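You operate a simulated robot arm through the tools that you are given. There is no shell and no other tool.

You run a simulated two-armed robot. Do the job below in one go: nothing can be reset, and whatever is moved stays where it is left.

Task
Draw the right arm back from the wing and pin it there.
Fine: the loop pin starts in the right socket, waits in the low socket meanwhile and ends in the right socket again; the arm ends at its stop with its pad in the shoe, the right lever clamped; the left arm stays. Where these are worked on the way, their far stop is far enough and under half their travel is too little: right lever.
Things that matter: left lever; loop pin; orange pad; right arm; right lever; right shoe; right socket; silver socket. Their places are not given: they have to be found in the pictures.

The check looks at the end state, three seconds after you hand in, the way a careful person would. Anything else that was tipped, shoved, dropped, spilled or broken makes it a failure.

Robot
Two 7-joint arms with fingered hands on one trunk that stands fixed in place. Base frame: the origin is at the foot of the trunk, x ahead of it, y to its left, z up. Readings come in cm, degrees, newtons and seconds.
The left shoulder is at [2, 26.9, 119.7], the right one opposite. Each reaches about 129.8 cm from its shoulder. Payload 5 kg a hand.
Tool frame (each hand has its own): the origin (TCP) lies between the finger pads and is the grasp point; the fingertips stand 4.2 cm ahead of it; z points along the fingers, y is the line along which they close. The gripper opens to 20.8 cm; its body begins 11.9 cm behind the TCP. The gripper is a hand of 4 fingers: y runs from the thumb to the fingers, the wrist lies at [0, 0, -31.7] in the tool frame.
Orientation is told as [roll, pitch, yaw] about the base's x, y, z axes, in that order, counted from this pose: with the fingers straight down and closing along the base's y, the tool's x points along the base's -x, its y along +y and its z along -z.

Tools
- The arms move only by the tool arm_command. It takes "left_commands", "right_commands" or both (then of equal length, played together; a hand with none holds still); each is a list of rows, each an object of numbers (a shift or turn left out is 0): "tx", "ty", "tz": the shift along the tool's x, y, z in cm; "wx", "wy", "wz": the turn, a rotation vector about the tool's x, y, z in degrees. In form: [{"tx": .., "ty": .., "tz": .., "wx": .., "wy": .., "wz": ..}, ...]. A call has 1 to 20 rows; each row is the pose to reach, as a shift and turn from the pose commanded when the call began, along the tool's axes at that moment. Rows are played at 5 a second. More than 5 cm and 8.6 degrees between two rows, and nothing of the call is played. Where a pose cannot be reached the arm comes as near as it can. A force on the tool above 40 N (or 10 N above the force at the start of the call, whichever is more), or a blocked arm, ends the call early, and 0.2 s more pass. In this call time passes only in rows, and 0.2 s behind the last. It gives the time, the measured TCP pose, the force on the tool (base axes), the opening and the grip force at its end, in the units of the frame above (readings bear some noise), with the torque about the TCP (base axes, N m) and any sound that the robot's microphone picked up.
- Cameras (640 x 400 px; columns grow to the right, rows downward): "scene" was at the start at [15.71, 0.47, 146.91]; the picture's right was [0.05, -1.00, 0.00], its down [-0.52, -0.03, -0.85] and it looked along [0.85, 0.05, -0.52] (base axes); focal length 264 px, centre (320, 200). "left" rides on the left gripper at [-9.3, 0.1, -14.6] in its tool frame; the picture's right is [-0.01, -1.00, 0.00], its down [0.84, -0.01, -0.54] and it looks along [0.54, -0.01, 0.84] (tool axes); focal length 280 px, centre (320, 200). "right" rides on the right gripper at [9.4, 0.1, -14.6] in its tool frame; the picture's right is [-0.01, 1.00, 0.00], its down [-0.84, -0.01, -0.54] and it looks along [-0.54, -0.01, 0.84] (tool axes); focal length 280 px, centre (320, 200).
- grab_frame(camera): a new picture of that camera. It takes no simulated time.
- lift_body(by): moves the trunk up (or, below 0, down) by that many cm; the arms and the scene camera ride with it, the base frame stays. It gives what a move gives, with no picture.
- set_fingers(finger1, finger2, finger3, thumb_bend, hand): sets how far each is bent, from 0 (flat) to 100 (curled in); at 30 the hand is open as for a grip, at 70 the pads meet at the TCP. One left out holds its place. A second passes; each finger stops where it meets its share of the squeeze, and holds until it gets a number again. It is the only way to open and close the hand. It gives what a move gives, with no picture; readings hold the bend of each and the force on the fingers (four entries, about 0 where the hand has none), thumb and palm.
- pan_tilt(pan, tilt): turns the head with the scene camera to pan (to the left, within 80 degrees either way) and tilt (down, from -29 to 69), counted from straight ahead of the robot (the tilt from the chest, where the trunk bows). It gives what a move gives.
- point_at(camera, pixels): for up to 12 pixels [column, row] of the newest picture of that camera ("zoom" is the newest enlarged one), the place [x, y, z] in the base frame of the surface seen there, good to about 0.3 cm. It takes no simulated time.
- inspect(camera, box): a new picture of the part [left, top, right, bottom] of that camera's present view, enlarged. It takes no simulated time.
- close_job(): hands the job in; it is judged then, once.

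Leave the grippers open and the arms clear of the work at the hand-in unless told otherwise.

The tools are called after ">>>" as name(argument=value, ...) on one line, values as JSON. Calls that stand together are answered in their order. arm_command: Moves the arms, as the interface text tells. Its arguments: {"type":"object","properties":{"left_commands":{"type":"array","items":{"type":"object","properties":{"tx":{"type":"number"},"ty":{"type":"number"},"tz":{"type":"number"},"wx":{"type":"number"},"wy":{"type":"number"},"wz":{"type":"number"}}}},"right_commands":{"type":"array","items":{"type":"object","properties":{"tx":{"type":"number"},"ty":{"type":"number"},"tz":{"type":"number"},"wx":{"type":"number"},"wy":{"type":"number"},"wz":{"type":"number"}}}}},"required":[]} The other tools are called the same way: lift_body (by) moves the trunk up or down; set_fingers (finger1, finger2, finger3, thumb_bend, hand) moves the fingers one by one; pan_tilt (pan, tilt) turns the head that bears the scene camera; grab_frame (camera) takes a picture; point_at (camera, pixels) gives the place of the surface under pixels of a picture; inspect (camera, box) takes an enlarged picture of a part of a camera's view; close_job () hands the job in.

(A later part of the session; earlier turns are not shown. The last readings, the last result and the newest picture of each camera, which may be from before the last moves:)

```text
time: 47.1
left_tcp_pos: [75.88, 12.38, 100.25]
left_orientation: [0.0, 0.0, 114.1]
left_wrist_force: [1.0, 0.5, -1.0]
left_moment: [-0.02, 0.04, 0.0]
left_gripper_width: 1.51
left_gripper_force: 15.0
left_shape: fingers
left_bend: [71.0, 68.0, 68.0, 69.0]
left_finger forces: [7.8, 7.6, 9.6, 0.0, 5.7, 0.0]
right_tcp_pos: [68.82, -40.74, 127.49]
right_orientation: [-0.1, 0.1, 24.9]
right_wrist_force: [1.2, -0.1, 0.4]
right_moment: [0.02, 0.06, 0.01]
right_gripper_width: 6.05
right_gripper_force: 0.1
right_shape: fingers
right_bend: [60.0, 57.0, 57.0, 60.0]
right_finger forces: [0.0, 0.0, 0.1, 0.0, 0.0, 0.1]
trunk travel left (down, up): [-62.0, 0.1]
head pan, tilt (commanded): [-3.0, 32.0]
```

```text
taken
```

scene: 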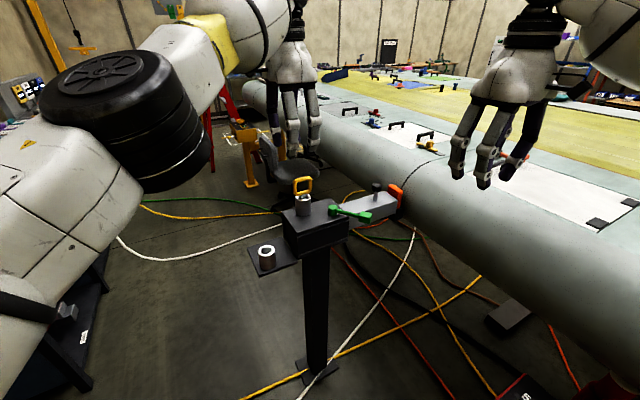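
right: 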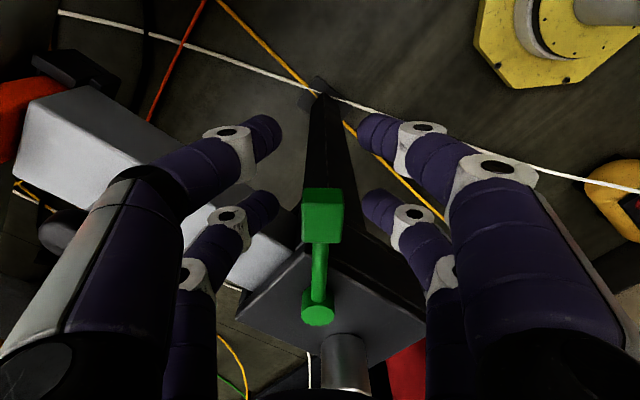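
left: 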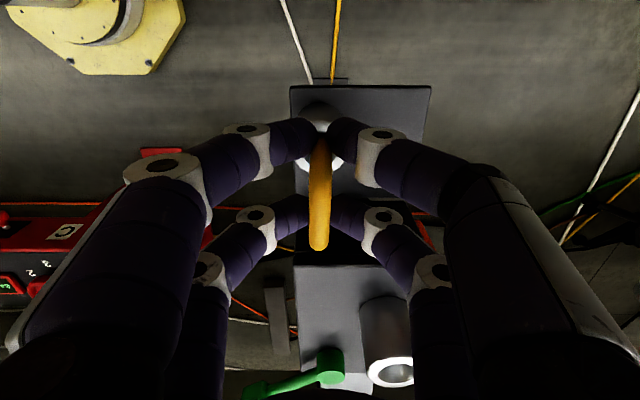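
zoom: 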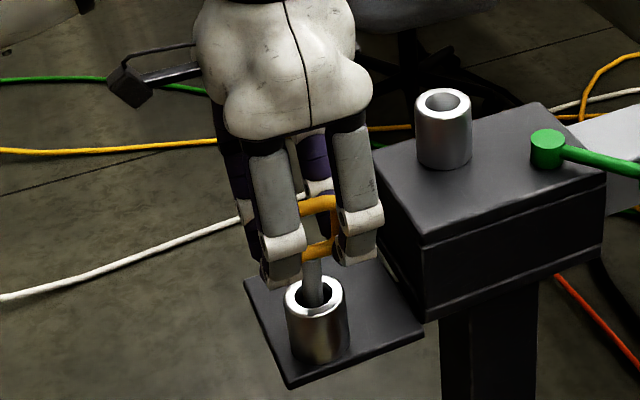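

The shaft is inside the bore, nicely centred, with no contact force. I'll lower the remaining ~2.9 cm in small steps until it seats.

>>> arm_command(left_commands=[{"tz": 0.8}, {"tz": 1.6}, {"tz": 2.2}, {"tz": 2.6}, {"tz": 2.9}])

>>> inspect(camera="scene", box=[220, 180, 320, 290])

```text
time: 48.3
left_tcp_pos: [75.95, 12.29, 97.37]
left_orientation: [0.0, -0.1, 114.2]
left_wrist_force: [-0.3, 0.0, -2.7]
left_moment: [0.0, 0.0, 0.0]
left_gripper_width: 1.49
left_gripper_force: 15.7
left_shape: fingers
left_bend: [71.0, 68.0, 68.0, 69.0]
left_finger forces: [7.8, 7.6, 9.5, 0.1, 5.7, 0.0]
right_tcp_pos: [68.71, -40.86, 127.38]
right_orientation: [0.0, 0.0, 24.9]
right_wrist_force: [0.0, -0.6, -0.4]
right_moment: [-0.03, 0.01, 0.01]
right_gripper_width: 6.05
right_gripper_force: 0.1
right_shape: fingers
right_bend: [60.0, 57.0, 57.0, 60.0]
right_finger forces: [0.1, 0.1, 0.0, 0.0, 0.0, 0.0]
trunk travel left (down, up): [-62.0, 0.1]
head pan, tilt (commanded): [-3.0, 32.0]
```

```text
3.64 times, centred on (270, 235) of scene
```

zoom: 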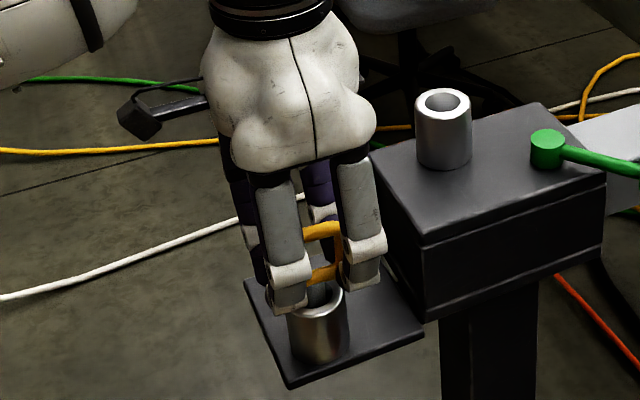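

No seat contact yet. I'll lower another 0.6 cm in small steps.

>>> arm_command(left_commands=[{"tz": 0.2}, {"tz": 0.4}, {"tz": 0.6}])

```text
time: 49.1
left_tcp_pos: [75.95, 12.46, 97.03]
left_orientation: [-0.2, 0.1, 114.2]
left_wrist_force: [0.8, 0.5, 10.7]
left_moment: [0.0, -0.05, -0.01]
left_gripper_width: 1.44
left_gripper_force: 18.4
left_shape: fingers
left_bend: [71.0, 68.0, 68.0, 70.0]
left_finger forces: [9.2, 8.9, 10.9, 0.0, 7.6, 0.1]
right_tcp_pos: [68.75, -40.76, 127.46]
right_orientation: [0.0, 0.0, 24.9]
right_wrist_force: [0.1, -0.2, -0.6]
right_moment: [-0.03, 0.01, -0.02]
right_gripper_width: 6.05
right_gripper_force: 0.0
right_shape: fingers
right_bend: [60.0, 57.0, 57.0, 60.0]
right_finger forces: [0.1, 0.0, 0.1, 0.1, 0.0, 0.0]
trunk travel left (down, up): [-62.0, 0.1]
head pan, tilt (commanded): [-3.0, 32.0]
```

10.7 N upward, so the pin is seated on the bottom of the low socket. I'll ease up 0.3 cm and open the digits.

>>> arm_command(left_commands=[{"tz": -0.3}])

>>> set_fingers(hand="left", finger1=62, finger2=62, finger3=62, thumb_bend=62)

>>> set_fingers(hand="left", finger1=56, finger2=56, finger3=56, thumb_bend=56)

>>> grab_frame(camera="left")

>>> inspect(camera="scene", box=[220, 180, 320, 290])

```text
time: 49.5
left_tcp_pos: [76.01, 12.43, 97.02]
left_orientation: [0.0, 0.0, 114.3]
left_wrist_force: [0.6, 0.2, 0.2]
left_moment: [-0.02, -0.07, 0.01]
left_gripper_width: 1.45
left_gripper_force: 17.1
left_shape: fingers
left_bend: [71.0, 68.0, 68.0, 69.0]
left_finger forces: [8.5, 8.7, 10.6, 0.1, 6.8, 0.0]
right_tcp_pos: [68.67, -40.69, 127.55]
right_orientation: [0.1, 0.0, 25.0]
right_wrist_force: [-0.2, -0.3, 0.4]
right_moment: [-0.01, 0.04, 0.04]
right_gripper_width: 6.05
right_gripper_force: 0.0
right_shape: fingers
right_bend: [60.0, 57.0, 57.0, 60.0]
right_finger forces: [0.1, 0.1, 0.0, 0.0, 0.1, 0.0]
trunk travel left (down, up): [-62.0, 0.1]
head pan, tilt (commanded): [-3.0, 32.0]
```

```text
time: 50.5
left_tcp_pos: [75.95, 12.43, 97.19]
left_orientation: [0.0, -0.1, 114.2]
left_wrist_force: [-0.5, -0.2, -0.3]
left_moment: [-0.01, 0.0, -0.01]
left_gripper_width: 4.97
left_gripper_force: 0.0
left_shape: fingers
left_bend: [62.0, 62.0, 62.0, 62.0]
left_finger forces: [0.1, 0.0, 0.0, 0.0, 0.1, 0.1]
right_tcp_pos: [68.81, -40.7, 127.52]
right_orientation: [0.0, 0.1, 24.9]
right_wrist_force: [0.6, -0.2, -0.2]
right_moment: [-0.02, -0.02, -0.01]
right_gripper_width: 6.04
right_gripper_force: 0.1
right_shape: fingers
right_bend: [60.0, 57.0, 57.0, 60.0]
right_finger forces: [0.1, 0.1, 0.0, 0.0, 0.0, 0.1]
trunk travel left (down, up): [-62.0, 0.1]
head pan, tilt (commanded): [-3.0, 32.0]
```

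```text
time: 51.5
left_tcp_pos: [76.03, 12.41, 97.06]
left_orientation: [0.0, 0.1, 114.3]
left_wrist_force: [0.5, -0.3, 0.1]
left_moment: [0.0, 0.0, 0.01]
left_gripper_width: 8.07
left_gripper_force: 0.0
left_shape: fingers
left_bend: [56.0, 56.0, 56.0, 56.0]
left_finger forces: [0.0, 0.1, 0.0, 0.1, 0.1, 0.1]
right_tcp_pos: [68.79, -40.73, 127.51]
right_orientation: [0.0, 0.1, 25.0]
right_wrist_force: [-0.5, 0.0, 0.1]
right_moment: [-0.01, -0.02, -0.01]
right_gripper_width: 6.08
right_gripper_force: 0.1
right_shape: fingers
right_bend: [60.0, 57.0, 57.0, 60.0]
right_finger forces: [0.0, 0.0, 0.0, 0.0, 0.0, 0.0]
trunk travel left (down, up): [-62.0, 0.1]
head pan, tilt (commanded): [-3.0, 32.0]
```

```text
taken
```

left: 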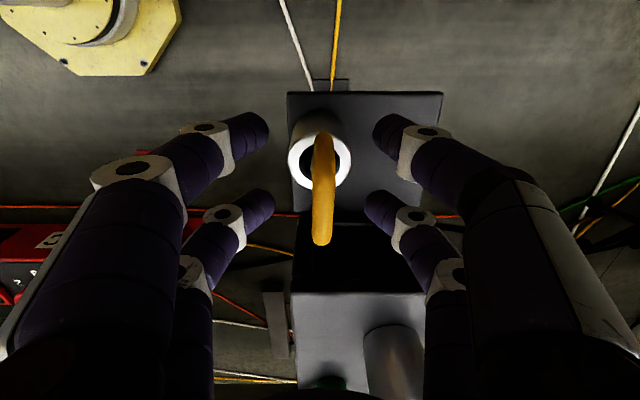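

```text
3.64 times, centred on (270, 235) of scene
```

zoom: 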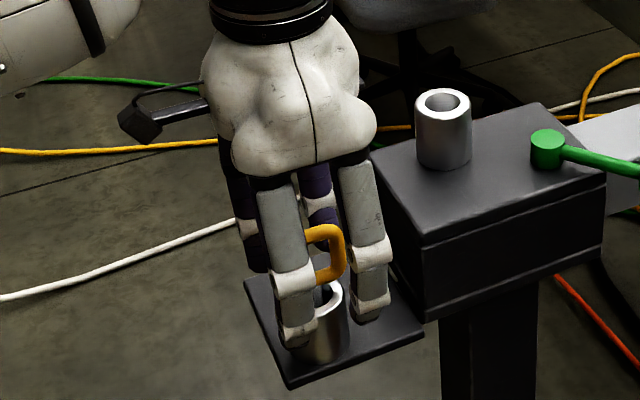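

The pin stands in the low socket and the digits are clear of it. I'll raise the left hand straight up and then park it to the left.

>>> arm_command(left_commands=[{"tz": -3}, {"tz": -7}, {"tz": -11}, {"tz": -15}, {"tx": -4, "ty": -0.4, "tz": -16.5}, {"tx": -8.3, "ty": -0.8, "tz": -18}, {"tx": -12.6, "ty": -1.3, "tz": -19.5}])

>>> grab_frame(camera="scene")

>>> grab_frame(camera="left")

>>> inspect(camera="scene", box=[240, 160, 440, 285])

```text
time: 53.1
left_tcp_pos: [71.79, 24.76, 116.5]
left_orientation: [0.0, 0.1, 114.3]
left_wrist_force: [0.4, 0.5, 0.5]
left_moment: [-0.14, -0.05, 0.0]
left_gripper_width: 8.07
left_gripper_force: 0.0
left_shape: fingers
left_bend: [56.0, 56.0, 56.0, 56.0]
left_finger forces: [0.0, 0.0, 0.0, 0.0, 0.0, 0.0]
right_tcp_pos: [68.71, -40.53, 127.8]
right_orientation: [-0.1, 0.2, 25.1]
right_wrist_force: [0.0, 1.9, 0.4]
right_moment: [-0.28, -0.06, -0.01]
right_gripper_width: 6.07
right_gripper_force: 0.0
right_shape: fingers
right_bend: [60.0, 57.0, 57.0, 60.0]
right_finger forces: [0.0, 0.0, 0.0, 0.1, 0.0, 0.1]
trunk travel left (down, up): [-62.0, 0.1]
head pan, tilt (commanded): [-3.0, 32.0]
```

```text
taken
```

scene: 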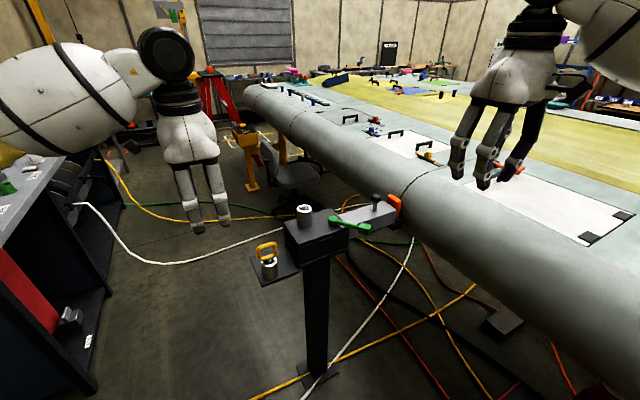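

```text
taken
```

left: 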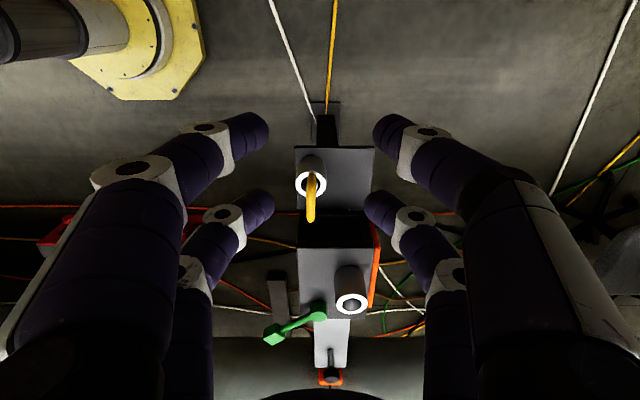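

```text
3.20 times, centred on (340, 222) of scene
```

zoom: 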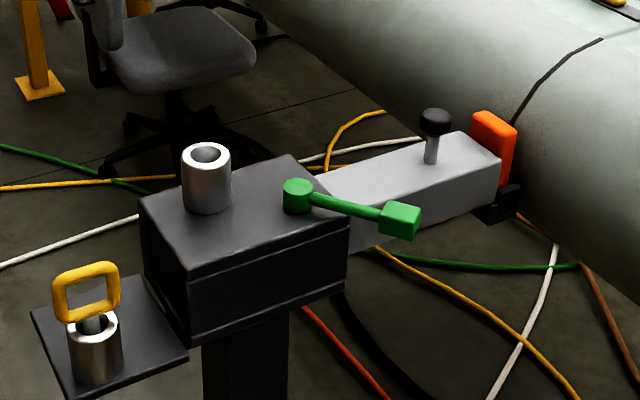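

The pin waits in the low socket. Next is the arm's knob. I'll measure the knob, the pad, the shoe and the wing surface around it.

>>> inspect(camera="scene", box=[350, 175, 430, 230])

>>> point_at(camera="scene", pixels=[[420, 185], [440, 180], [460, 170], [430, 215], [480, 160], [405, 195], [405, 180]])

```text
7.27 times, centred on (390, 202) of scene
```

zoom: 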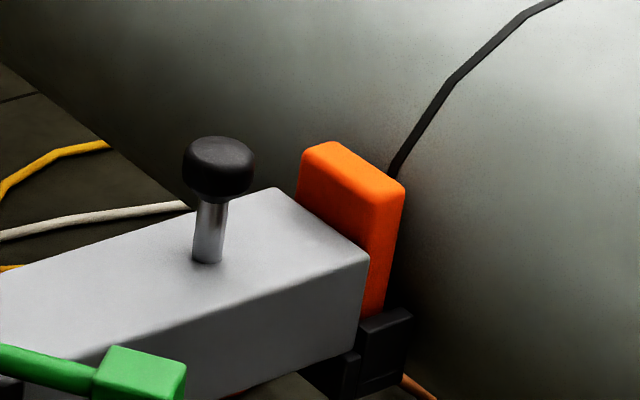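

```text
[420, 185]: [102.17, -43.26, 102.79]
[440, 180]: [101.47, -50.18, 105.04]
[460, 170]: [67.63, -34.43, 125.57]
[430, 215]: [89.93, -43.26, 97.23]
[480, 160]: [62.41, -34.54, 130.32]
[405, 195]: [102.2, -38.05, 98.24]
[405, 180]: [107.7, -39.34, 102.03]
```

>>> point_at(camera="zoom", pixels=[[218, 145], [190, 165], [248, 165], [218, 190], [209, 215], [209, 240], [208, 260], [330, 150], [395, 190], [305, 165], [380, 340], [345, 250]])

```text
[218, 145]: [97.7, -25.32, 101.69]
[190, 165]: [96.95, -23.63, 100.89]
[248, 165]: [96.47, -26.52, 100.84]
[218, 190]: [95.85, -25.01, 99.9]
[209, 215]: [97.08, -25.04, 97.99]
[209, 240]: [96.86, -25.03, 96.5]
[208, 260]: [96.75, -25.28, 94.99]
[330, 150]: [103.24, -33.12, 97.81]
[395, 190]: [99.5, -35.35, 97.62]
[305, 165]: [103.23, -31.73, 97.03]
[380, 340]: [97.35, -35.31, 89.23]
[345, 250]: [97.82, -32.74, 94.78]
```

The knob head is centred at about (97.5, -25.15), z 99 to 101.7. The pad's near face is about 7 cm further along the arm. The knob is near the right arm's limit with a vertical hand, so I'll lean the hand 20 degrees to point forward and down. I'll come to a point about 16 cm above, with finger1 and thumb in line with the knob.

>>> set_fingers(hand="right", finger1=60, finger2=60, finger3=60, thumb_bend=60)

>>> arm_command(right_commands=[{"tx": -3.9, "ty": 0.25, "tz": 0.7, "wy": -2.2}, {"tx": -7.8, "ty": 0.5, "tz": 1.4, "wy": -4.4}, {"tx": -11.7, "ty": 0.75, "tz": 2.5, "wy": -6.7}, {"tx": -15.6, "ty": 1, "tz": 3.6, "wy": -8.9}, {"tx": -19.6, "ty": 1.25, "tz": 4.8, "wy": -11.1}, {"tx": -23.5, "ty": 1.5, "tz": 6, "wy": -13.3}, {"tx": -27.4, "ty": 1.75, "tz": 7.2, "wy": -15.6}, {"tx": -31.3, "ty": 2, "tz": 8.3, "wy": -17.8}, {"tx": -35.2, "ty": 2.2, "tz": 9.5, "wy": -20}])

>>> grab_frame(camera="right")

>>> grab_frame(camera="scene")

```text
time: 54.1
left_tcp_pos: [71.98, 24.43, 116.54]
left_orientation: [0.0, 0.0, 114.1]
left_wrist_force: [0.0, -0.4, -0.3]
left_moment: [0.01, 0.04, 0.02]
left_gripper_width: 8.03
left_gripper_force: 0.1
left_shape: fingers
left_bend: [56.0, 56.0, 56.0, 56.0]
left_finger forces: [0.1, 0.0, 0.1, 0.0, 0.0, 0.0]
right_tcp_pos: [68.65, -40.83, 127.5]
right_orientation: [0.0, 0.0, 24.9]
right_wrist_force: [0.6, 0.3, -0.5]
right_moment: [0.02, 0.02, 0.01]
right_gripper_width: 6.06
right_gripper_force: 0.1
right_shape: fingers
right_bend: [60.0, 60.0, 60.0, 60.0]
right_finger forces: [0.0, 0.0, 0.0, 0.0, 0.0, 0.0]
trunk travel left (down, up): [-62.0, 0.1]
head pan, tilt (commanded): [-3.0, 32.0]
```

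```text
time: 56.1
left_tcp_pos: [72.07, 24.54, 116.34]
left_orientation: [0.1, 0.1, 114.2]
left_wrist_force: [-0.4, -0.1, -0.3]
left_moment: [-0.09, 0.15, 0.03]
left_gripper_width: 8.05
left_gripper_force: 0.0
left_shape: fingers
left_bend: [56.0, 56.0, 56.0, 56.0]
left_finger forces: [0.0, 0.1, 0.1, 0.0, 0.0, 0.0]
right_tcp_pos: [99.85, -24.07, 117.86]
right_orientation: [-0.1, -20.0, 24.9]
right_wrist_force: [0.4, -0.9, -0.7]
right_moment: [-0.04, 0.04, -0.02]
right_gripper_width: 6.06
right_gripper_force: 0.1
right_shape: fingers
right_bend: [60.0, 60.0, 60.0, 60.0]
right_finger forces: [0.0, 0.0, 0.0, 0.0, 0.0, 0.0]
trunk travel left (down, up): [-62.0, 0.1]
head pan, tilt (commanded): [-3.0, 32.0]
```

```text
taken
```

right: 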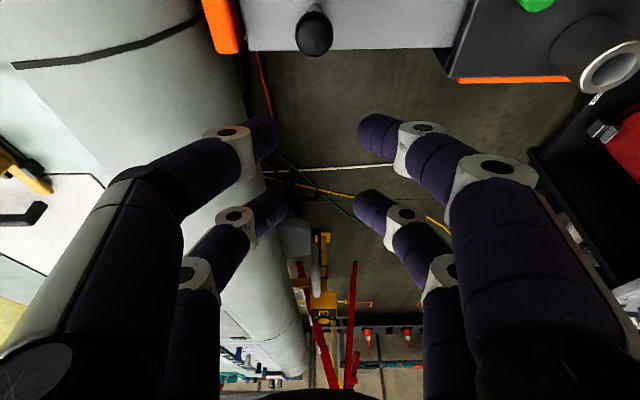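

```text
taken
```

scene: 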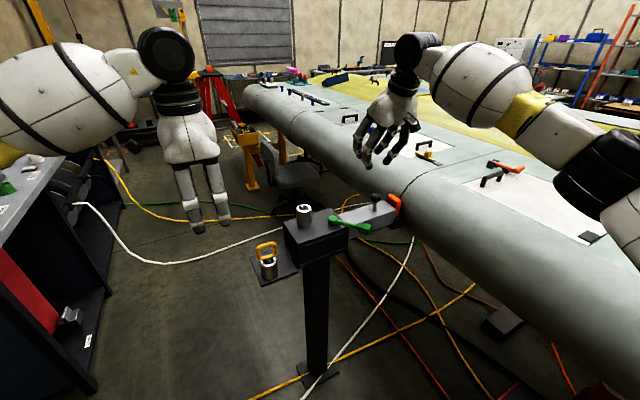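

The lean is right, the camera looking forward and down, and the knob at (313,35) lies on the hand's centre line. I'll descend vertically, first to about z 107, and look.

>>> arm_command(right_commands=[{"tx": 1.23, "ty": 0.1, "tz": 3.38}, {"tx": 2.46, "ty": 0.2, "tz": 6.77}, {"tx": 3.7, "ty": 0.3, "tz": 10.2}])

>>> grab_frame(camera="right")

>>> inspect(camera="scene", box=[320, 120, 460, 230])

```text
time: 56.9
left_tcp_pos: [71.98, 24.43, 116.29]
left_orientation: [0.1, -0.1, 114.2]
left_wrist_force: [2.0, -0.5, -1.0]
left_moment: [0.04, 0.21, 0.0]
left_gripper_width: 8.09
left_gripper_force: 0.1
left_shape: fingers
left_bend: [56.0, 56.0, 56.0, 56.0]
left_finger forces: [0.1, 0.0, 0.1, 0.1, 0.0, 0.1]
right_tcp_pos: [99.78, -23.59, 106.92]
right_orientation: [0.0, -20.0, 24.8]
right_wrist_force: [0.7, -1.1, -0.2]
right_moment: [0.05, 0.13, 0.06]
right_gripper_width: 6.08
right_gripper_force: 0.1
right_shape: fingers
right_bend: [60.0, 60.0, 60.0, 60.0]
right_finger forces: [0.1, 0.0, 0.0, 0.0, 0.1, 0.0]
trunk travel left (down, up): [-62.0, 0.1]
head pan, tilt (commanded): [-3.0, 32.0]
```

```text
taken
```

right: 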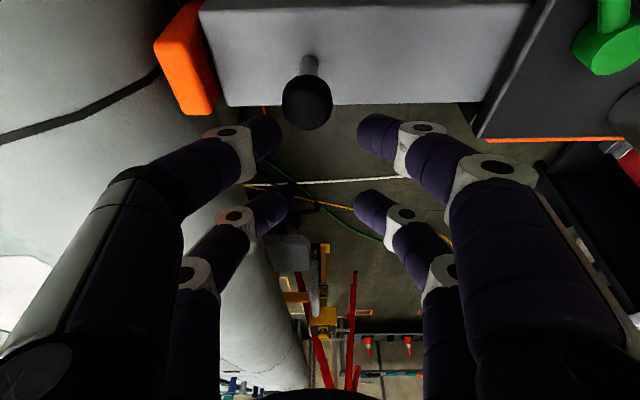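

```text
3.64 times, centred on (390, 175) of scene
```

zoom: 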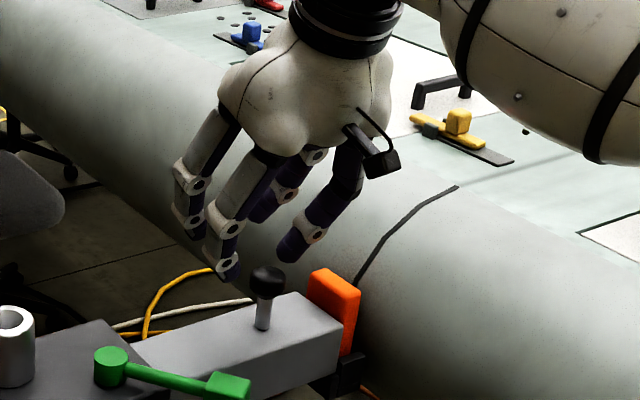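

The knob at (307,103) lies about 0.7 cm towards the thumb side. I'll shift 0.5 cm that way and descend the last 4.8 cm.

>>> arm_command(right_commands=[{"ty": -0.5}, {"tx": 0.55, "ty": -0.5, "tz": 1.5}, {"tx": 1.1, "ty": -0.5, "tz": 3}, {"tx": 1.64, "ty": -0.5, "tz": 4.5}])

>>> grab_frame(camera="right")

>>> inspect(camera="scene", box=[330, 140, 430, 225])

```text
time: 57.9
left_tcp_pos: [71.72, 24.55, 116.5]
left_orientation: [0.0, 0.0, 114.2]
left_wrist_force: [0.1, -0.1, 0.6]
left_moment: [0.03, 0.01, 0.0]
left_gripper_width: 8.06
left_gripper_force: 0.1
left_shape: fingers
left_bend: [56.0, 56.0, 56.0, 56.0]
left_finger forces: [0.0, 0.0, 0.1, 0.0, 0.0, 0.1]
right_tcp_pos: [99.79, -24.21, 102.36]
right_orientation: [0.0, -20.0, 24.9]
right_wrist_force: [0.3, 0.0, 0.0]
right_moment: [-0.01, 0.05, 0.01]
right_gripper_width: 6.02
right_gripper_force: 0.1
right_shape: fingers
right_bend: [60.0, 60.0, 60.0, 60.0]
right_finger forces: [0.1, 0.0, 0.0, 0.0, 0.0, 0.0]
trunk travel left (down, up): [-62.0, 0.1]
head pan, tilt (commanded): [-3.0, 32.0]
```

```text
taken
```

right: 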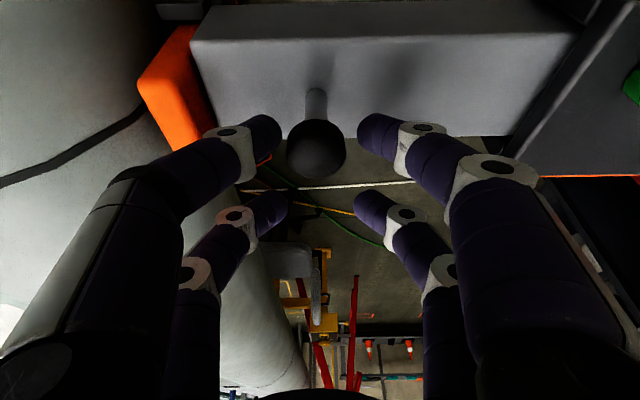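

```text
4.71 times, centred on (380, 182) of scene
```

zoom: 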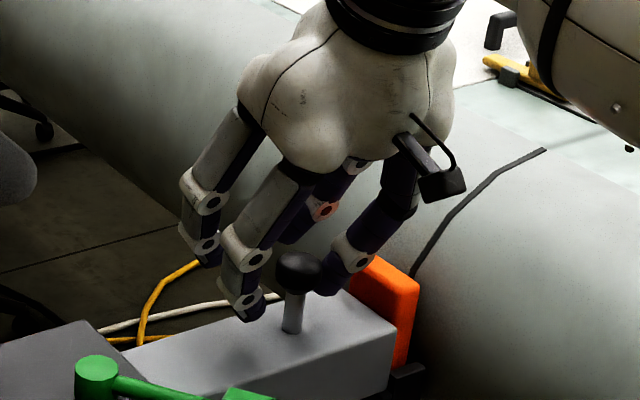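

The knob head at (317,148) is right between thumb and finger1, with no contacts. I'll close just these two on it.

>>> set_fingers(hand="right", finger1=66, thumb_bend=66)

>>> grab_frame(camera="right")

>>> inspect(camera="scene", box=[330, 140, 430, 225])

```text
time: 58.9
left_tcp_pos: [71.97, 24.5, 116.55]
left_orientation: [0.1, 0.0, 114.2]
left_wrist_force: [0.6, 0.8, 0.3]
left_moment: [0.0, -0.03, -0.01]
left_gripper_width: 8.07
left_gripper_force: 0.1
left_shape: fingers
left_bend: [56.0, 56.0, 56.0, 56.0]
left_finger forces: [0.1, 0.0, 0.1, 0.0, 0.0, 0.1]
right_tcp_pos: [99.91, -24.26, 102.34]
right_orientation: [0.0, -20.1, 24.9]
right_wrist_force: [2.3, -2.0, -0.8]
right_moment: [-0.05, -0.06, 0.06]
right_gripper_width: 3.66
right_gripper_force: 3.3
right_shape: fingers
right_bend: [65.0, 60.0, 60.0, 65.0]
right_finger forces: [1.3, 0.1, 0.0, 0.0, 4.3, 0.0]
trunk travel left (down, up): [-62.0, 0.1]
head pan, tilt (commanded): [-3.0, 32.0]
```

```text
taken
```

right: 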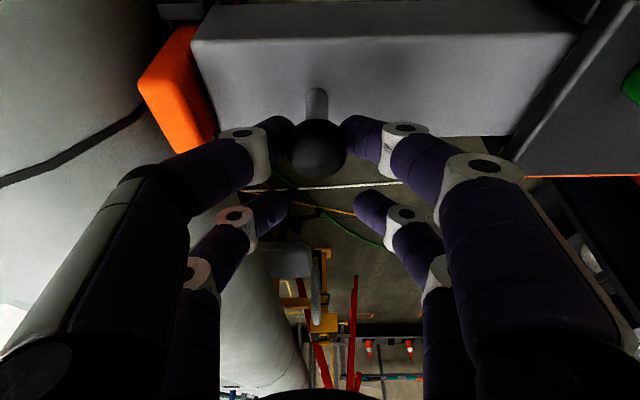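

```text
4.71 times, centred on (380, 182) of scene
```

zoom: 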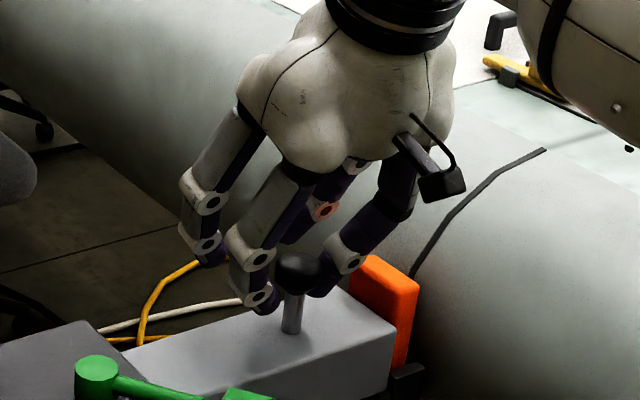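

The knob is lightly held, 1 to 4 N. Now I'll draw the arm back slowly along its own line, which is tool +y, away from the wing. First 2 cm, watching the force.

>>> arm_command(right_commands=[{"ty": 0.4}, {"ty": 0.8}, {"ty": 1.2}, {"ty": 1.6}, {"ty": 2}])

>>> inspect(camera="scene", box=[300, 140, 440, 240])

>>> grab_frame(camera="right")

```text
time: 60.1
left_tcp_pos: [71.94, 24.55, 116.47]
left_orientation: [0.0, 0.0, 114.3]
left_wrist_force: [-0.3, 0.5, -0.8]
left_moment: [-0.07, -0.01, 0.0]
left_gripper_width: 8.04
left_gripper_force: 0.1
left_shape: fingers
left_bend: [56.0, 56.0, 56.0, 56.0]
left_finger forces: [0.0, 0.0, 0.0, 0.0, 0.1, 0.0]
right_tcp_pos: [99.03, -22.3, 102.36]
right_orientation: [0.2, -20.0, 25.0]
right_wrist_force: [0.6, -1.2, -2.0]
right_moment: [-0.04, -0.05, 0.05]
right_gripper_width: 3.66
right_gripper_force: 2.9
right_shape: fingers
right_bend: [65.0, 60.0, 60.0, 65.0]
right_finger forces: [1.5, 0.1, 0.1, 0.0, 3.8, 0.0]
trunk travel left (down, up): [-62.0, 0.1]
head pan, tilt (commanded): [-3.0, 32.0]
```

```text
4.00 times, centred on (370, 190) of scene
```

zoom: 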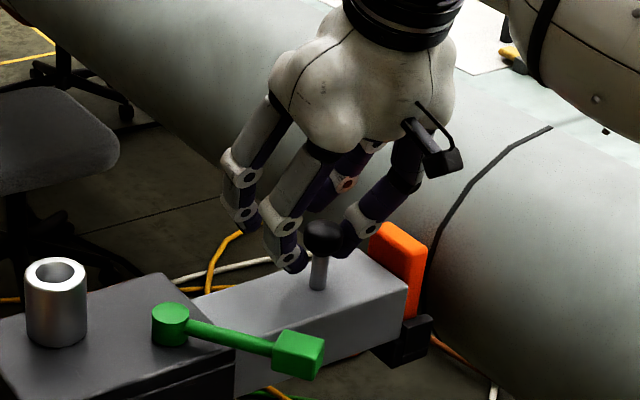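

```text
taken
```

right: 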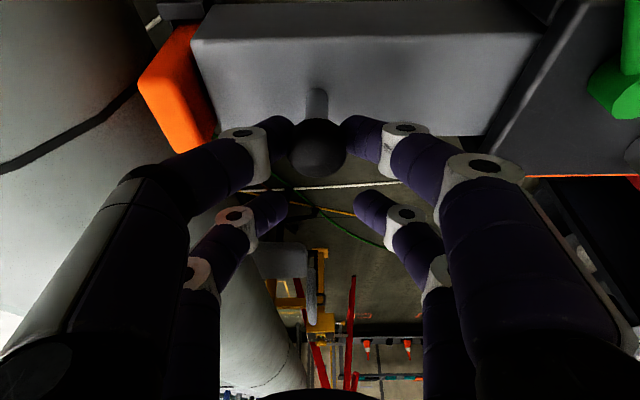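

The arm slides with about 3 N and the orange pad travels with it in the shoe. I'll continue slowly, another 4 cm.

>>> arm_command(right_commands=[{"ty": 0.5}, {"ty": 1}, {"ty": 1.5}, {"ty": 2}, {"ty": 2.5}, {"ty": 3}, {"ty": 3.5}, {"ty": 4}])

>>> inspect(camera="scene", box=[300, 140, 440, 240])

>>> grab_frame(camera="right")

```text
time: 61.9
left_tcp_pos: [72.03, 24.45, 116.5]
left_orientation: [0.0, 0.1, 114.3]
left_wrist_force: [-0.4, 0.0, 0.9]
left_moment: [-0.02, -0.02, -0.02]
left_gripper_width: 8.08
left_gripper_force: 0.1
left_shape: fingers
left_bend: [56.0, 56.0, 56.0, 56.0]
left_finger forces: [0.0, 0.0, 0.1, 0.0, 0.0, 0.0]
right_tcp_pos: [97.38, -18.6, 102.31]
right_orientation: [0.0, -20.0, 24.8]
right_wrist_force: [1.6, -2.0, -1.0]
right_moment: [-0.03, -0.05, 0.02]
right_gripper_width: 3.63
right_gripper_force: 2.9
right_shape: fingers
right_bend: [65.0, 60.0, 60.0, 65.0]
right_finger forces: [1.4, 0.1, 0.0, 0.1, 3.6, 0.1]
trunk travel left (down, up): [-62.0, 0.1]
head pan, tilt (commanded): [-3.0, 32.0]
```

```text
4.00 times, centred on (370, 190) of scene
```

zoom: 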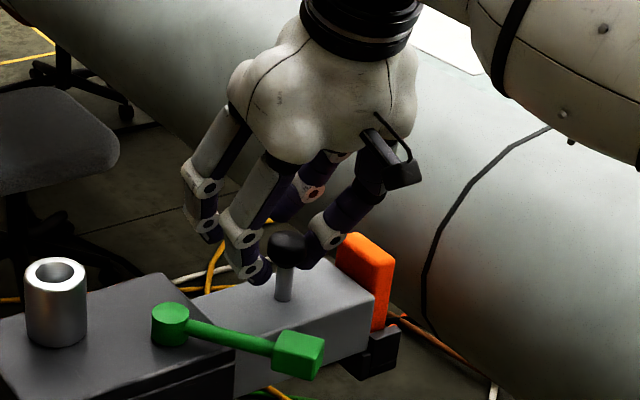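

```text
taken
```

right: 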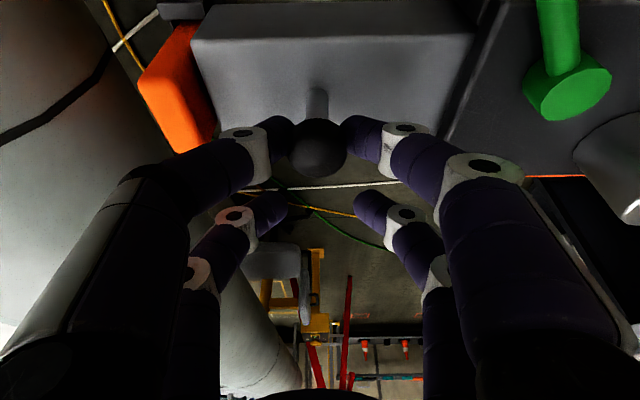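

6 cm drawn back, steady at 3 to 4 N, and the pad stays in place. Another 3 cm.

>>> arm_command(right_commands=[{"ty": 0.5}, {"ty": 1}, {"ty": 1.5}, {"ty": 2}, {"ty": 2.5}, {"ty": 3}])

>>> inspect(camera="scene", box=[300, 140, 440, 240])

>>> grab_frame(camera="right")

```text
time: 63.3
left_tcp_pos: [71.94, 24.49, 116.48]
left_orientation: [0.0, 0.1, 114.2]
left_wrist_force: [0.8, 0.6, 0.8]
left_moment: [-0.04, 0.02, 0.04]
left_gripper_width: 8.03
left_gripper_force: 0.1
left_shape: fingers
left_bend: [56.0, 56.0, 56.0, 56.0]
left_finger forces: [0.1, 0.1, 0.1, 0.0, 0.1, 0.1]
right_tcp_pos: [96.06, -15.89, 102.32]
right_orientation: [0.0, -20.0, 24.9]
right_wrist_force: [0.2, -2.8, -1.3]
right_moment: [-0.04, -0.01, 0.03]
right_gripper_width: 3.61
right_gripper_force: 2.4
right_shape: fingers
right_bend: [65.0, 60.0, 60.0, 65.0]
right_finger forces: [1.2, 0.0, 0.1, 0.0, 3.5, 0.0]
trunk travel left (down, up): [-62.0, 0.1]
head pan, tilt (commanded): [-3.0, 32.0]
```

```text
4.00 times, centred on (370, 190) of scene
```

zoom: 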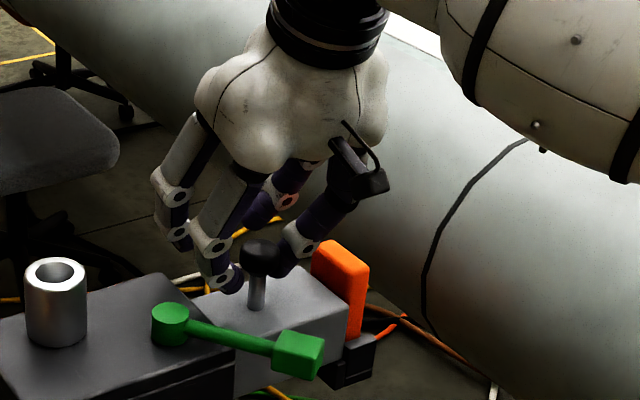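

```text
taken
```

right: 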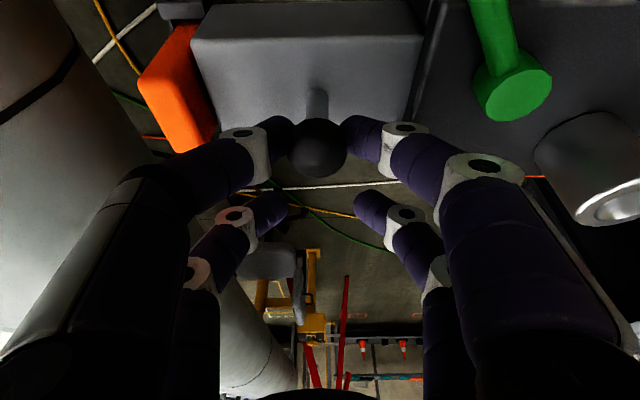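

9 cm so far, with no stop yet. finger1's tip is nearing the block's edge, so I'll raise the hand 0.8 cm and continue in small steps.

>>> arm_command(right_commands=[{"tx": -0.14, "tz": -0.38}, {"tx": -0.27, "tz": -0.75}, {"tx": -0.27, "ty": 0.5, "tz": -0.75}, {"tx": -0.27, "ty": 1, "tz": -0.75}, {"tx": -0.27, "ty": 1.5, "tz": -0.75}, {"tx": -0.27, "ty": 2, "tz": -0.75}])

>>> inspect(camera="scene", box=[300, 140, 440, 240])

>>> grab_frame(camera="right")

```text
time: 64.7
left_tcp_pos: [71.97, 24.57, 116.49]
left_orientation: [0.0, 0.0, 114.1]
left_wrist_force: [-0.3, -0.6, 1.0]
left_moment: [-0.03, -0.02, 0.02]
left_gripper_width: 8.07
left_gripper_force: 0.0
left_shape: fingers
left_bend: [56.0, 56.0, 56.0, 56.0]
left_finger forces: [0.1, 0.1, 0.0, 0.1, 0.0, 0.0]
right_tcp_pos: [95.17, -14.02, 103.19]
right_orientation: [0.0, -20.0, 25.0]
right_wrist_force: [1.3, 0.8, -2.8]
right_moment: [0.08, -0.12, 0.01]
right_gripper_width: 4.0
right_gripper_force: 3.2
right_shape: fingers
right_bend: [64.0, 60.0, 60.0, 65.0]
right_finger forces: [3.1, 0.0, 0.0, 0.1, 3.4, 0.1]
trunk travel left (down, up): [-62.0, 0.1]
head pan, tilt (commanded): [-3.0, 32.0]
```

```text
4.00 times, centred on (370, 190) of scene
```

zoom: 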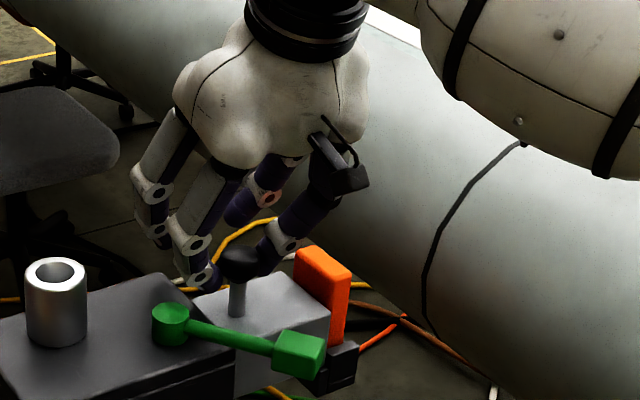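

```text
taken
```

right: 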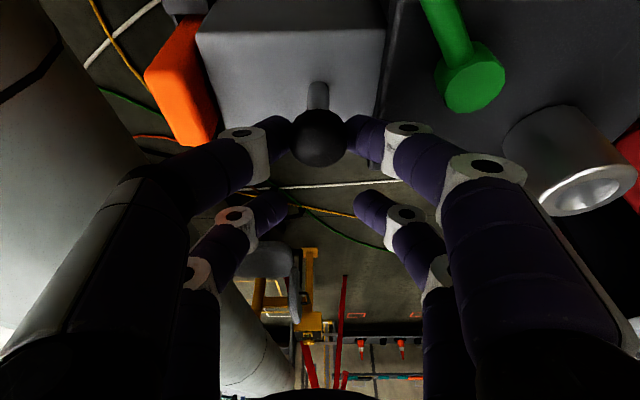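

11 cm, still moving at about 3 N. I'll go on in half-centimetre steps.

>>> arm_command(right_commands=[{"ty": 0.5}, {"ty": 1}, {"ty": 1.5}, {"ty": 2}])

>>> inspect(camera="scene", box=[300, 140, 440, 240])

>>> grab_frame(camera="right")

```text
time: 65.7
left_tcp_pos: [71.96, 24.4, 116.56]
left_orientation: [0.0, 0.0, 114.1]
left_wrist_force: [-0.6, -0.4, 0.3]
left_moment: [0.0, 0.04, -0.03]
left_gripper_width: 8.06
left_gripper_force: 0.2
left_shape: fingers
left_bend: [56.0, 56.0, 56.0, 56.0]
left_finger forces: [0.1, 0.1, 0.0, 0.0, 0.1, 0.1]
right_tcp_pos: [94.38, -12.74, 103.29]
right_orientation: [0.1, -20.1, 24.8]
right_wrist_force: [8.1, -14.0, 7.9]
right_moment: [-0.78, -0.34, 0.31]
right_gripper_width: 4.46
right_gripper_force: 8.1
right_shape: fingers
right_bend: [66.0, 60.0, 60.0, 63.0]
right_finger forces: [0.1, 0.0, 0.0, 0.1, 15.5, 0.0]
trunk travel left (down, up): [-62.0, 0.1]
head pan, tilt (commanded): [-3.0, 32.0]
```

```text
4.00 times, centred on (370, 190) of scene
```

zoom: 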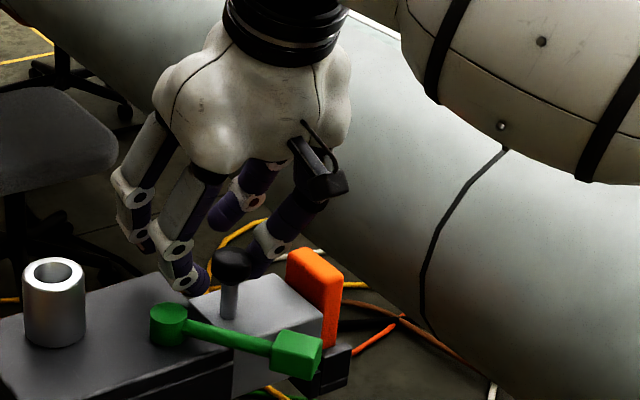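

```text
taken
```

right: 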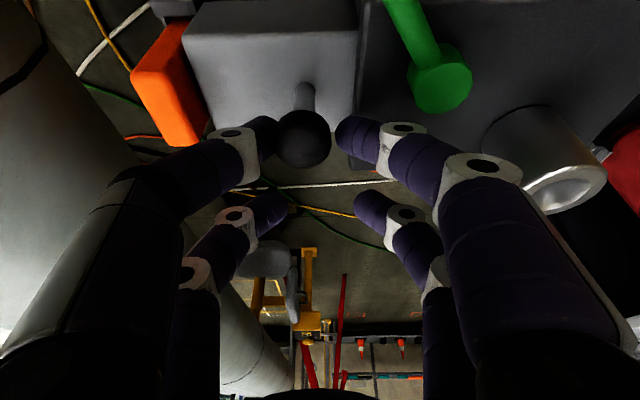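

The thumb reads 15.5 N and the hand lags the command, so the arm has met its stop after about 12 cm. The pad still stands in the shoe. I'll open thumb and finger1 away from the knob.

>>> set_fingers(hand="right", finger1=60, thumb_bend=58)

>>> grab_frame(camera="right")

>>> inspect(camera="scene", box=[300, 140, 440, 240])

```text
time: 66.7
left_tcp_pos: [71.93, 24.48, 116.45]
left_orientation: [-0.1, 0.0, 114.2]
left_wrist_force: [-0.2, 0.3, 0.0]
left_moment: [0.0, -0.01, -0.01]
left_gripper_width: 8.07
left_gripper_force: 0.0
left_shape: fingers
left_bend: [56.0, 56.0, 56.0, 56.0]
left_finger forces: [0.0, 0.0, 0.0, 0.1, 0.1, 0.0]
right_tcp_pos: [94.25, -12.33, 103.0]
right_orientation: [0.0, -20.1, 25.0]
right_wrist_force: [-0.1, 0.6, -0.4]
right_moment: [0.0, -0.01, 0.03]
right_gripper_width: 6.8
right_gripper_force: 0.0
right_shape: fingers
right_bend: [60.0, 60.0, 60.0, 57.0]
right_finger forces: [0.1, 0.1, 0.0, 0.1, 0.0, 0.0]
trunk travel left (down, up): [-62.0, 0.1]
head pan, tilt (commanded): [-3.0, 32.0]
```

```text
taken
```

right: 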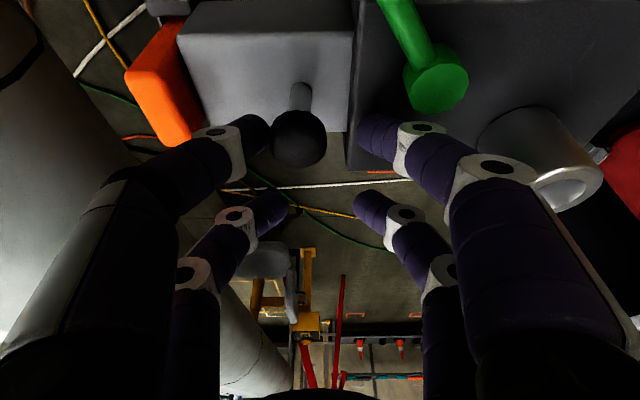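

```text
4.00 times, centred on (370, 190) of scene
```

zoom: 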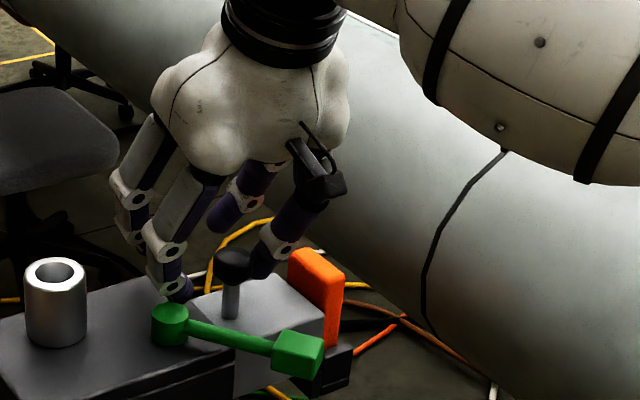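

Nothing touches the knob now. I'll lift the right hand vertically and take it back to its parking place, un-leaning it on the way.

>>> arm_command(right_commands=[{"tx": -1.2, "tz": -3.3}, {"tx": -2.4, "tz": -6.6}, {"tx": -3.6, "tz": -9.9}, {"tx": -4.79, "tz": -13.2}, {"tx": -1.4, "ty": -1.7, "tz": -15.4, "wy": 2.5}, {"tx": 1.9, "ty": -3.5, "tz": -17.5, "wy": 5}, {"tx": 5.3, "ty": -5.2, "tz": -19.7, "wy": 7.5}, {"tx": 8.6, "ty": -7, "tz": -21.8, "wy": 10}, {"tx": 12, "ty": -8.7, "tz": -24, "wy": 12.5}, {"tx": 15.3, "ty": -10.4, "tz": -26.1, "wy": 15}, {"tx": 18.7, "ty": -12.2, "tz": -28.3, "wy": 17.5}, {"tx": 22, "ty": -13.9, "tz": -30.4, "wy": 20}])

>>> grab_frame(camera="scene")

>>> inspect(camera="scene", box=[240, 160, 440, 285])

```text
time: 69.3
left_tcp_pos: [71.85, 24.3, 116.69]
left_orientation: [-0.1, 0.0, 114.2]
left_wrist_force: [-0.5, -0.1, 0.9]
left_moment: [0.04, -0.09, 0.03]
left_gripper_width: 8.06
left_gripper_force: 0.0
left_shape: fingers
left_bend: [56.0, 56.0, 56.0, 56.0]
left_finger forces: [0.0, 0.1, 0.1, 0.1, 0.0, 0.1]
right_tcp_pos: [72.05, -37.97, 124.35]
right_orientation: [-0.1, 0.1, 24.9]
right_wrist_force: [-0.7, -0.4, -1.0]
right_moment: [0.0, -0.1, 0.01]
right_gripper_width: 6.8
right_gripper_force: 0.0
right_shape: fingers
right_bend: [60.0, 60.0, 60.0, 57.0]
right_finger forces: [0.1, 0.0, 0.0, 0.1, 0.1, 0.1]
trunk travel left (down, up): [-62.0, 0.1]
head pan, tilt (commanded): [-3.0, 32.0]
```

```text
taken
```

scene: 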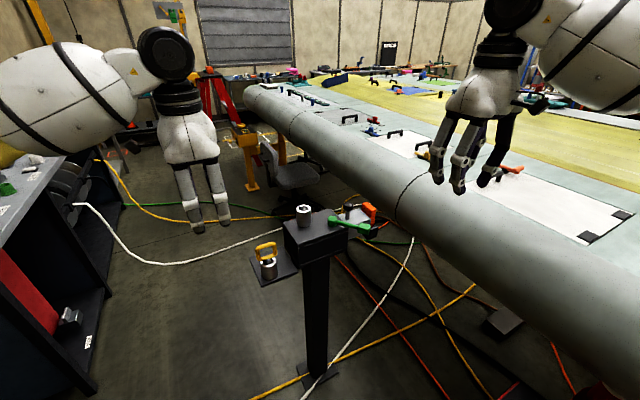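

```text
3.20 times, centred on (340, 222) of scene
```

zoom: 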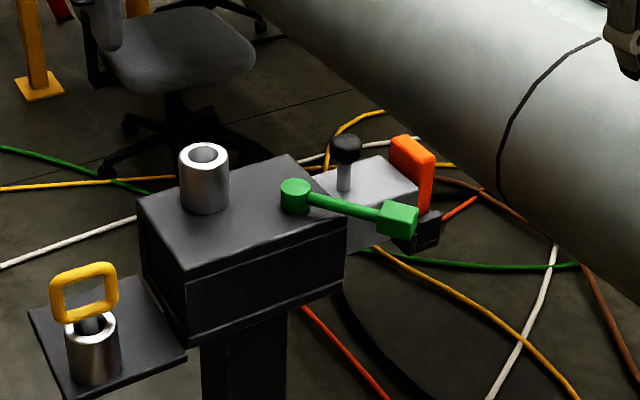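

The arm is drawn back with its pad upright in the shoe. The lever is at its far stop and the pin is in the low socket. Now I'll bring the left hand back over the pin, stopping above it to check.

>>> arm_command(left_commands=[{"tx": 3.2, "ty": 0.3}, {"tx": 6.4, "ty": 0.6}, {"tx": 9.5, "ty": 1}, {"tx": 12.6, "ty": 1.3}, {"tx": 12.6, "ty": 1.3, "tz": 4.5}])

>>> grab_frame(camera="left")

>>> point_at(camera="left", pixels=[[320, 140], [320, 150], [320, 160], [320, 170], [320, 180]])

```text
time: 70.5
left_tcp_pos: [76.14, 12.56, 112.09]
left_orientation: [0.1, 0.2, 114.3]
left_wrist_force: [0.4, 0.7, 0.1]
left_moment: [-0.16, 0.11, 0.03]
left_gripper_width: 8.08
left_gripper_force: 0.1
left_shape: fingers
left_bend: [56.0, 56.0, 56.0, 56.0]
left_finger forces: [0.1, 0.0, 0.0, 0.1, 0.0, 0.0]
right_tcp_pos: [72.26, -37.76, 124.13]
right_orientation: [0.0, 0.1, 25.0]
right_wrist_force: [1.0, 1.1, -1.2]
right_moment: [-0.18, 0.23, 0.06]
right_gripper_width: 6.79
right_gripper_force: 0.1
right_shape: fingers
right_bend: [60.0, 60.0, 60.0, 57.0]
right_finger forces: [0.1, 0.1, 0.0, 0.0, 0.1, 0.0]
trunk travel left (down, up): [-62.0, 0.1]
head pan, tilt (commanded): [-3.0, 32.0]
```

```text
taken
```

left: 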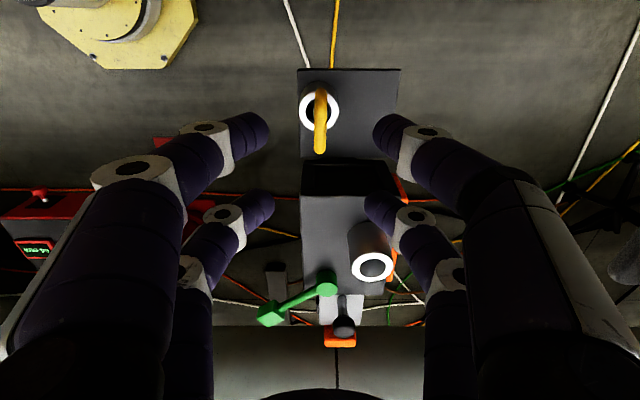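

```text
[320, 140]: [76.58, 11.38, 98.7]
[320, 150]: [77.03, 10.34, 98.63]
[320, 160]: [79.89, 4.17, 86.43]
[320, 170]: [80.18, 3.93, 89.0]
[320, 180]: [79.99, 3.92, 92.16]
```

The loop is edge-on at column 320, exactly under the hand. I'll descend to the former grip height.

>>> arm_command(left_commands=[{"tz": 4}, {"tz": 8}, {"tz": 11}, {"tz": 13}, {"tz": 14.9}])

>>> set_fingers(hand="left", finger1=66, finger2=66, finger3=66, thumb_bend=66)

>>> grab_frame(camera="left")

```text
time: 71.7
left_tcp_pos: [75.91, 12.3, 97.14]
left_orientation: [-0.1, 0.0, 114.2]
left_wrist_force: [0.8, 0.2, 0.5]
left_moment: [-0.03, 0.08, -0.02]
left_gripper_width: 8.05
left_gripper_force: 0.1
left_shape: fingers
left_bend: [56.0, 56.0, 56.0, 56.0]
left_finger forces: [0.0, 0.1, 0.1, 0.0, 0.0, 0.0]
right_tcp_pos: [72.21, -38.03, 124.26]
right_orientation: [0.0, 0.0, 24.9]
right_wrist_force: [0.4, 0.9, 0.5]
right_moment: [-0.03, 0.06, 0.03]
right_gripper_width: 6.78
right_gripper_force: 0.0
right_shape: fingers
right_bend: [60.0, 60.0, 60.0, 57.0]
right_finger forces: [0.0, 0.0, 0.1, 0.1, 0.0, 0.1]
trunk travel left (down, up): [-62.0, 0.1]
head pan, tilt (commanded): [-3.0, 32.0]
```

```text
time: 72.7
left_tcp_pos: [75.92, 12.37, 97.22]
left_orientation: [0.0, 0.0, 114.2]
left_wrist_force: [-0.2, -0.8, -0.2]
left_moment: [0.0, -0.03, 0.02]
left_gripper_width: 3.08
left_gripper_force: 0.0
left_shape: fingers
left_bend: [66.0, 66.0, 66.0, 66.0]
left_finger forces: [0.0, 0.0, 0.0, 0.1, 0.0, 0.0]
right_tcp_pos: [72.06, -38.02, 124.16]
right_orientation: [0.0, 0.0, 25.0]
right_wrist_force: [0.4, 0.0, -0.5]
right_moment: [-0.02, -0.01, 0.03]
right_gripper_width: 6.82
right_gripper_force: 0.0
right_shape: fingers
right_bend: [60.0, 60.0, 60.0, 57.0]
right_finger forces: [0.1, 0.0, 0.0, 0.0, 0.0, 0.0]
trunk travel left (down, up): [-62.0, 0.1]
head pan, tilt (commanded): [-3.0, 32.0]
```

```text
taken
```

left: 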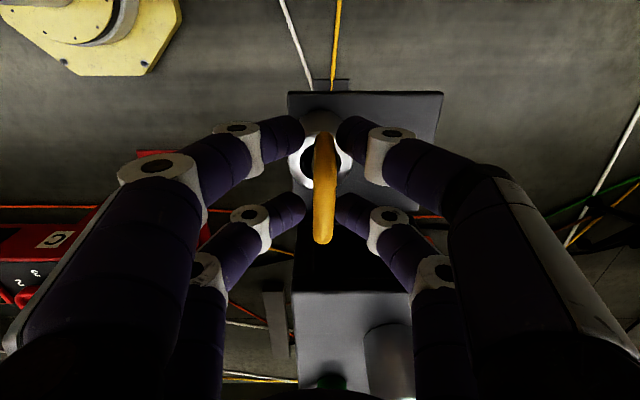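

The loop is centred between the digits. I'll close with the balanced setting found before.

>>> set_fingers(hand="left", finger1=74, finger2=80, finger3=80, thumb_bend=71)

>>> grab_frame(camera="left")

```text
time: 73.7
left_tcp_pos: [75.96, 12.39, 97.15]
left_orientation: [0.0, -0.1, 114.3]
left_wrist_force: [0.6, 0.6, 0.5]
left_moment: [-0.02, 0.03, 0.0]
left_gripper_width: 1.74
left_gripper_force: 15.6
left_shape: fingers
left_bend: [68.0, 69.0, 69.0, 69.0]
left_finger forces: [7.3, 8.3, 8.7, 0.0, 7.0, 0.0]
right_tcp_pos: [72.08, -37.99, 124.31]
right_orientation: [0.0, 0.0, 24.9]
right_wrist_force: [0.0, 0.0, -0.9]
right_moment: [-0.01, 0.03, 0.02]
right_gripper_width: 6.78
right_gripper_force: 0.0
right_shape: fingers
right_bend: [60.0, 60.0, 60.0, 57.0]
right_finger forces: [0.0, 0.0, 0.0, 0.0, 0.0, 0.1]
trunk travel left (down, up): [-62.0, 0.1]
head pan, tilt (commanded): [-3.0, 32.0]
```

```text
taken
```

left: 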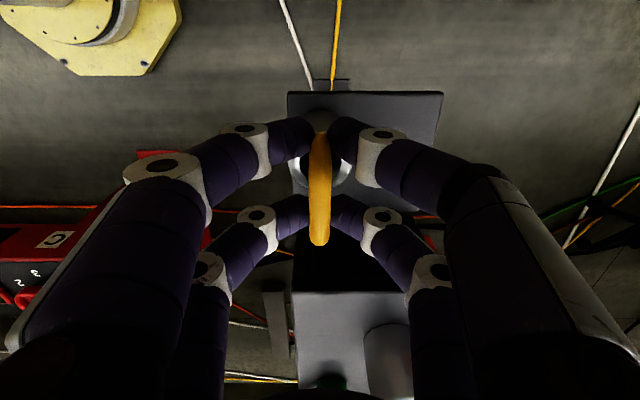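

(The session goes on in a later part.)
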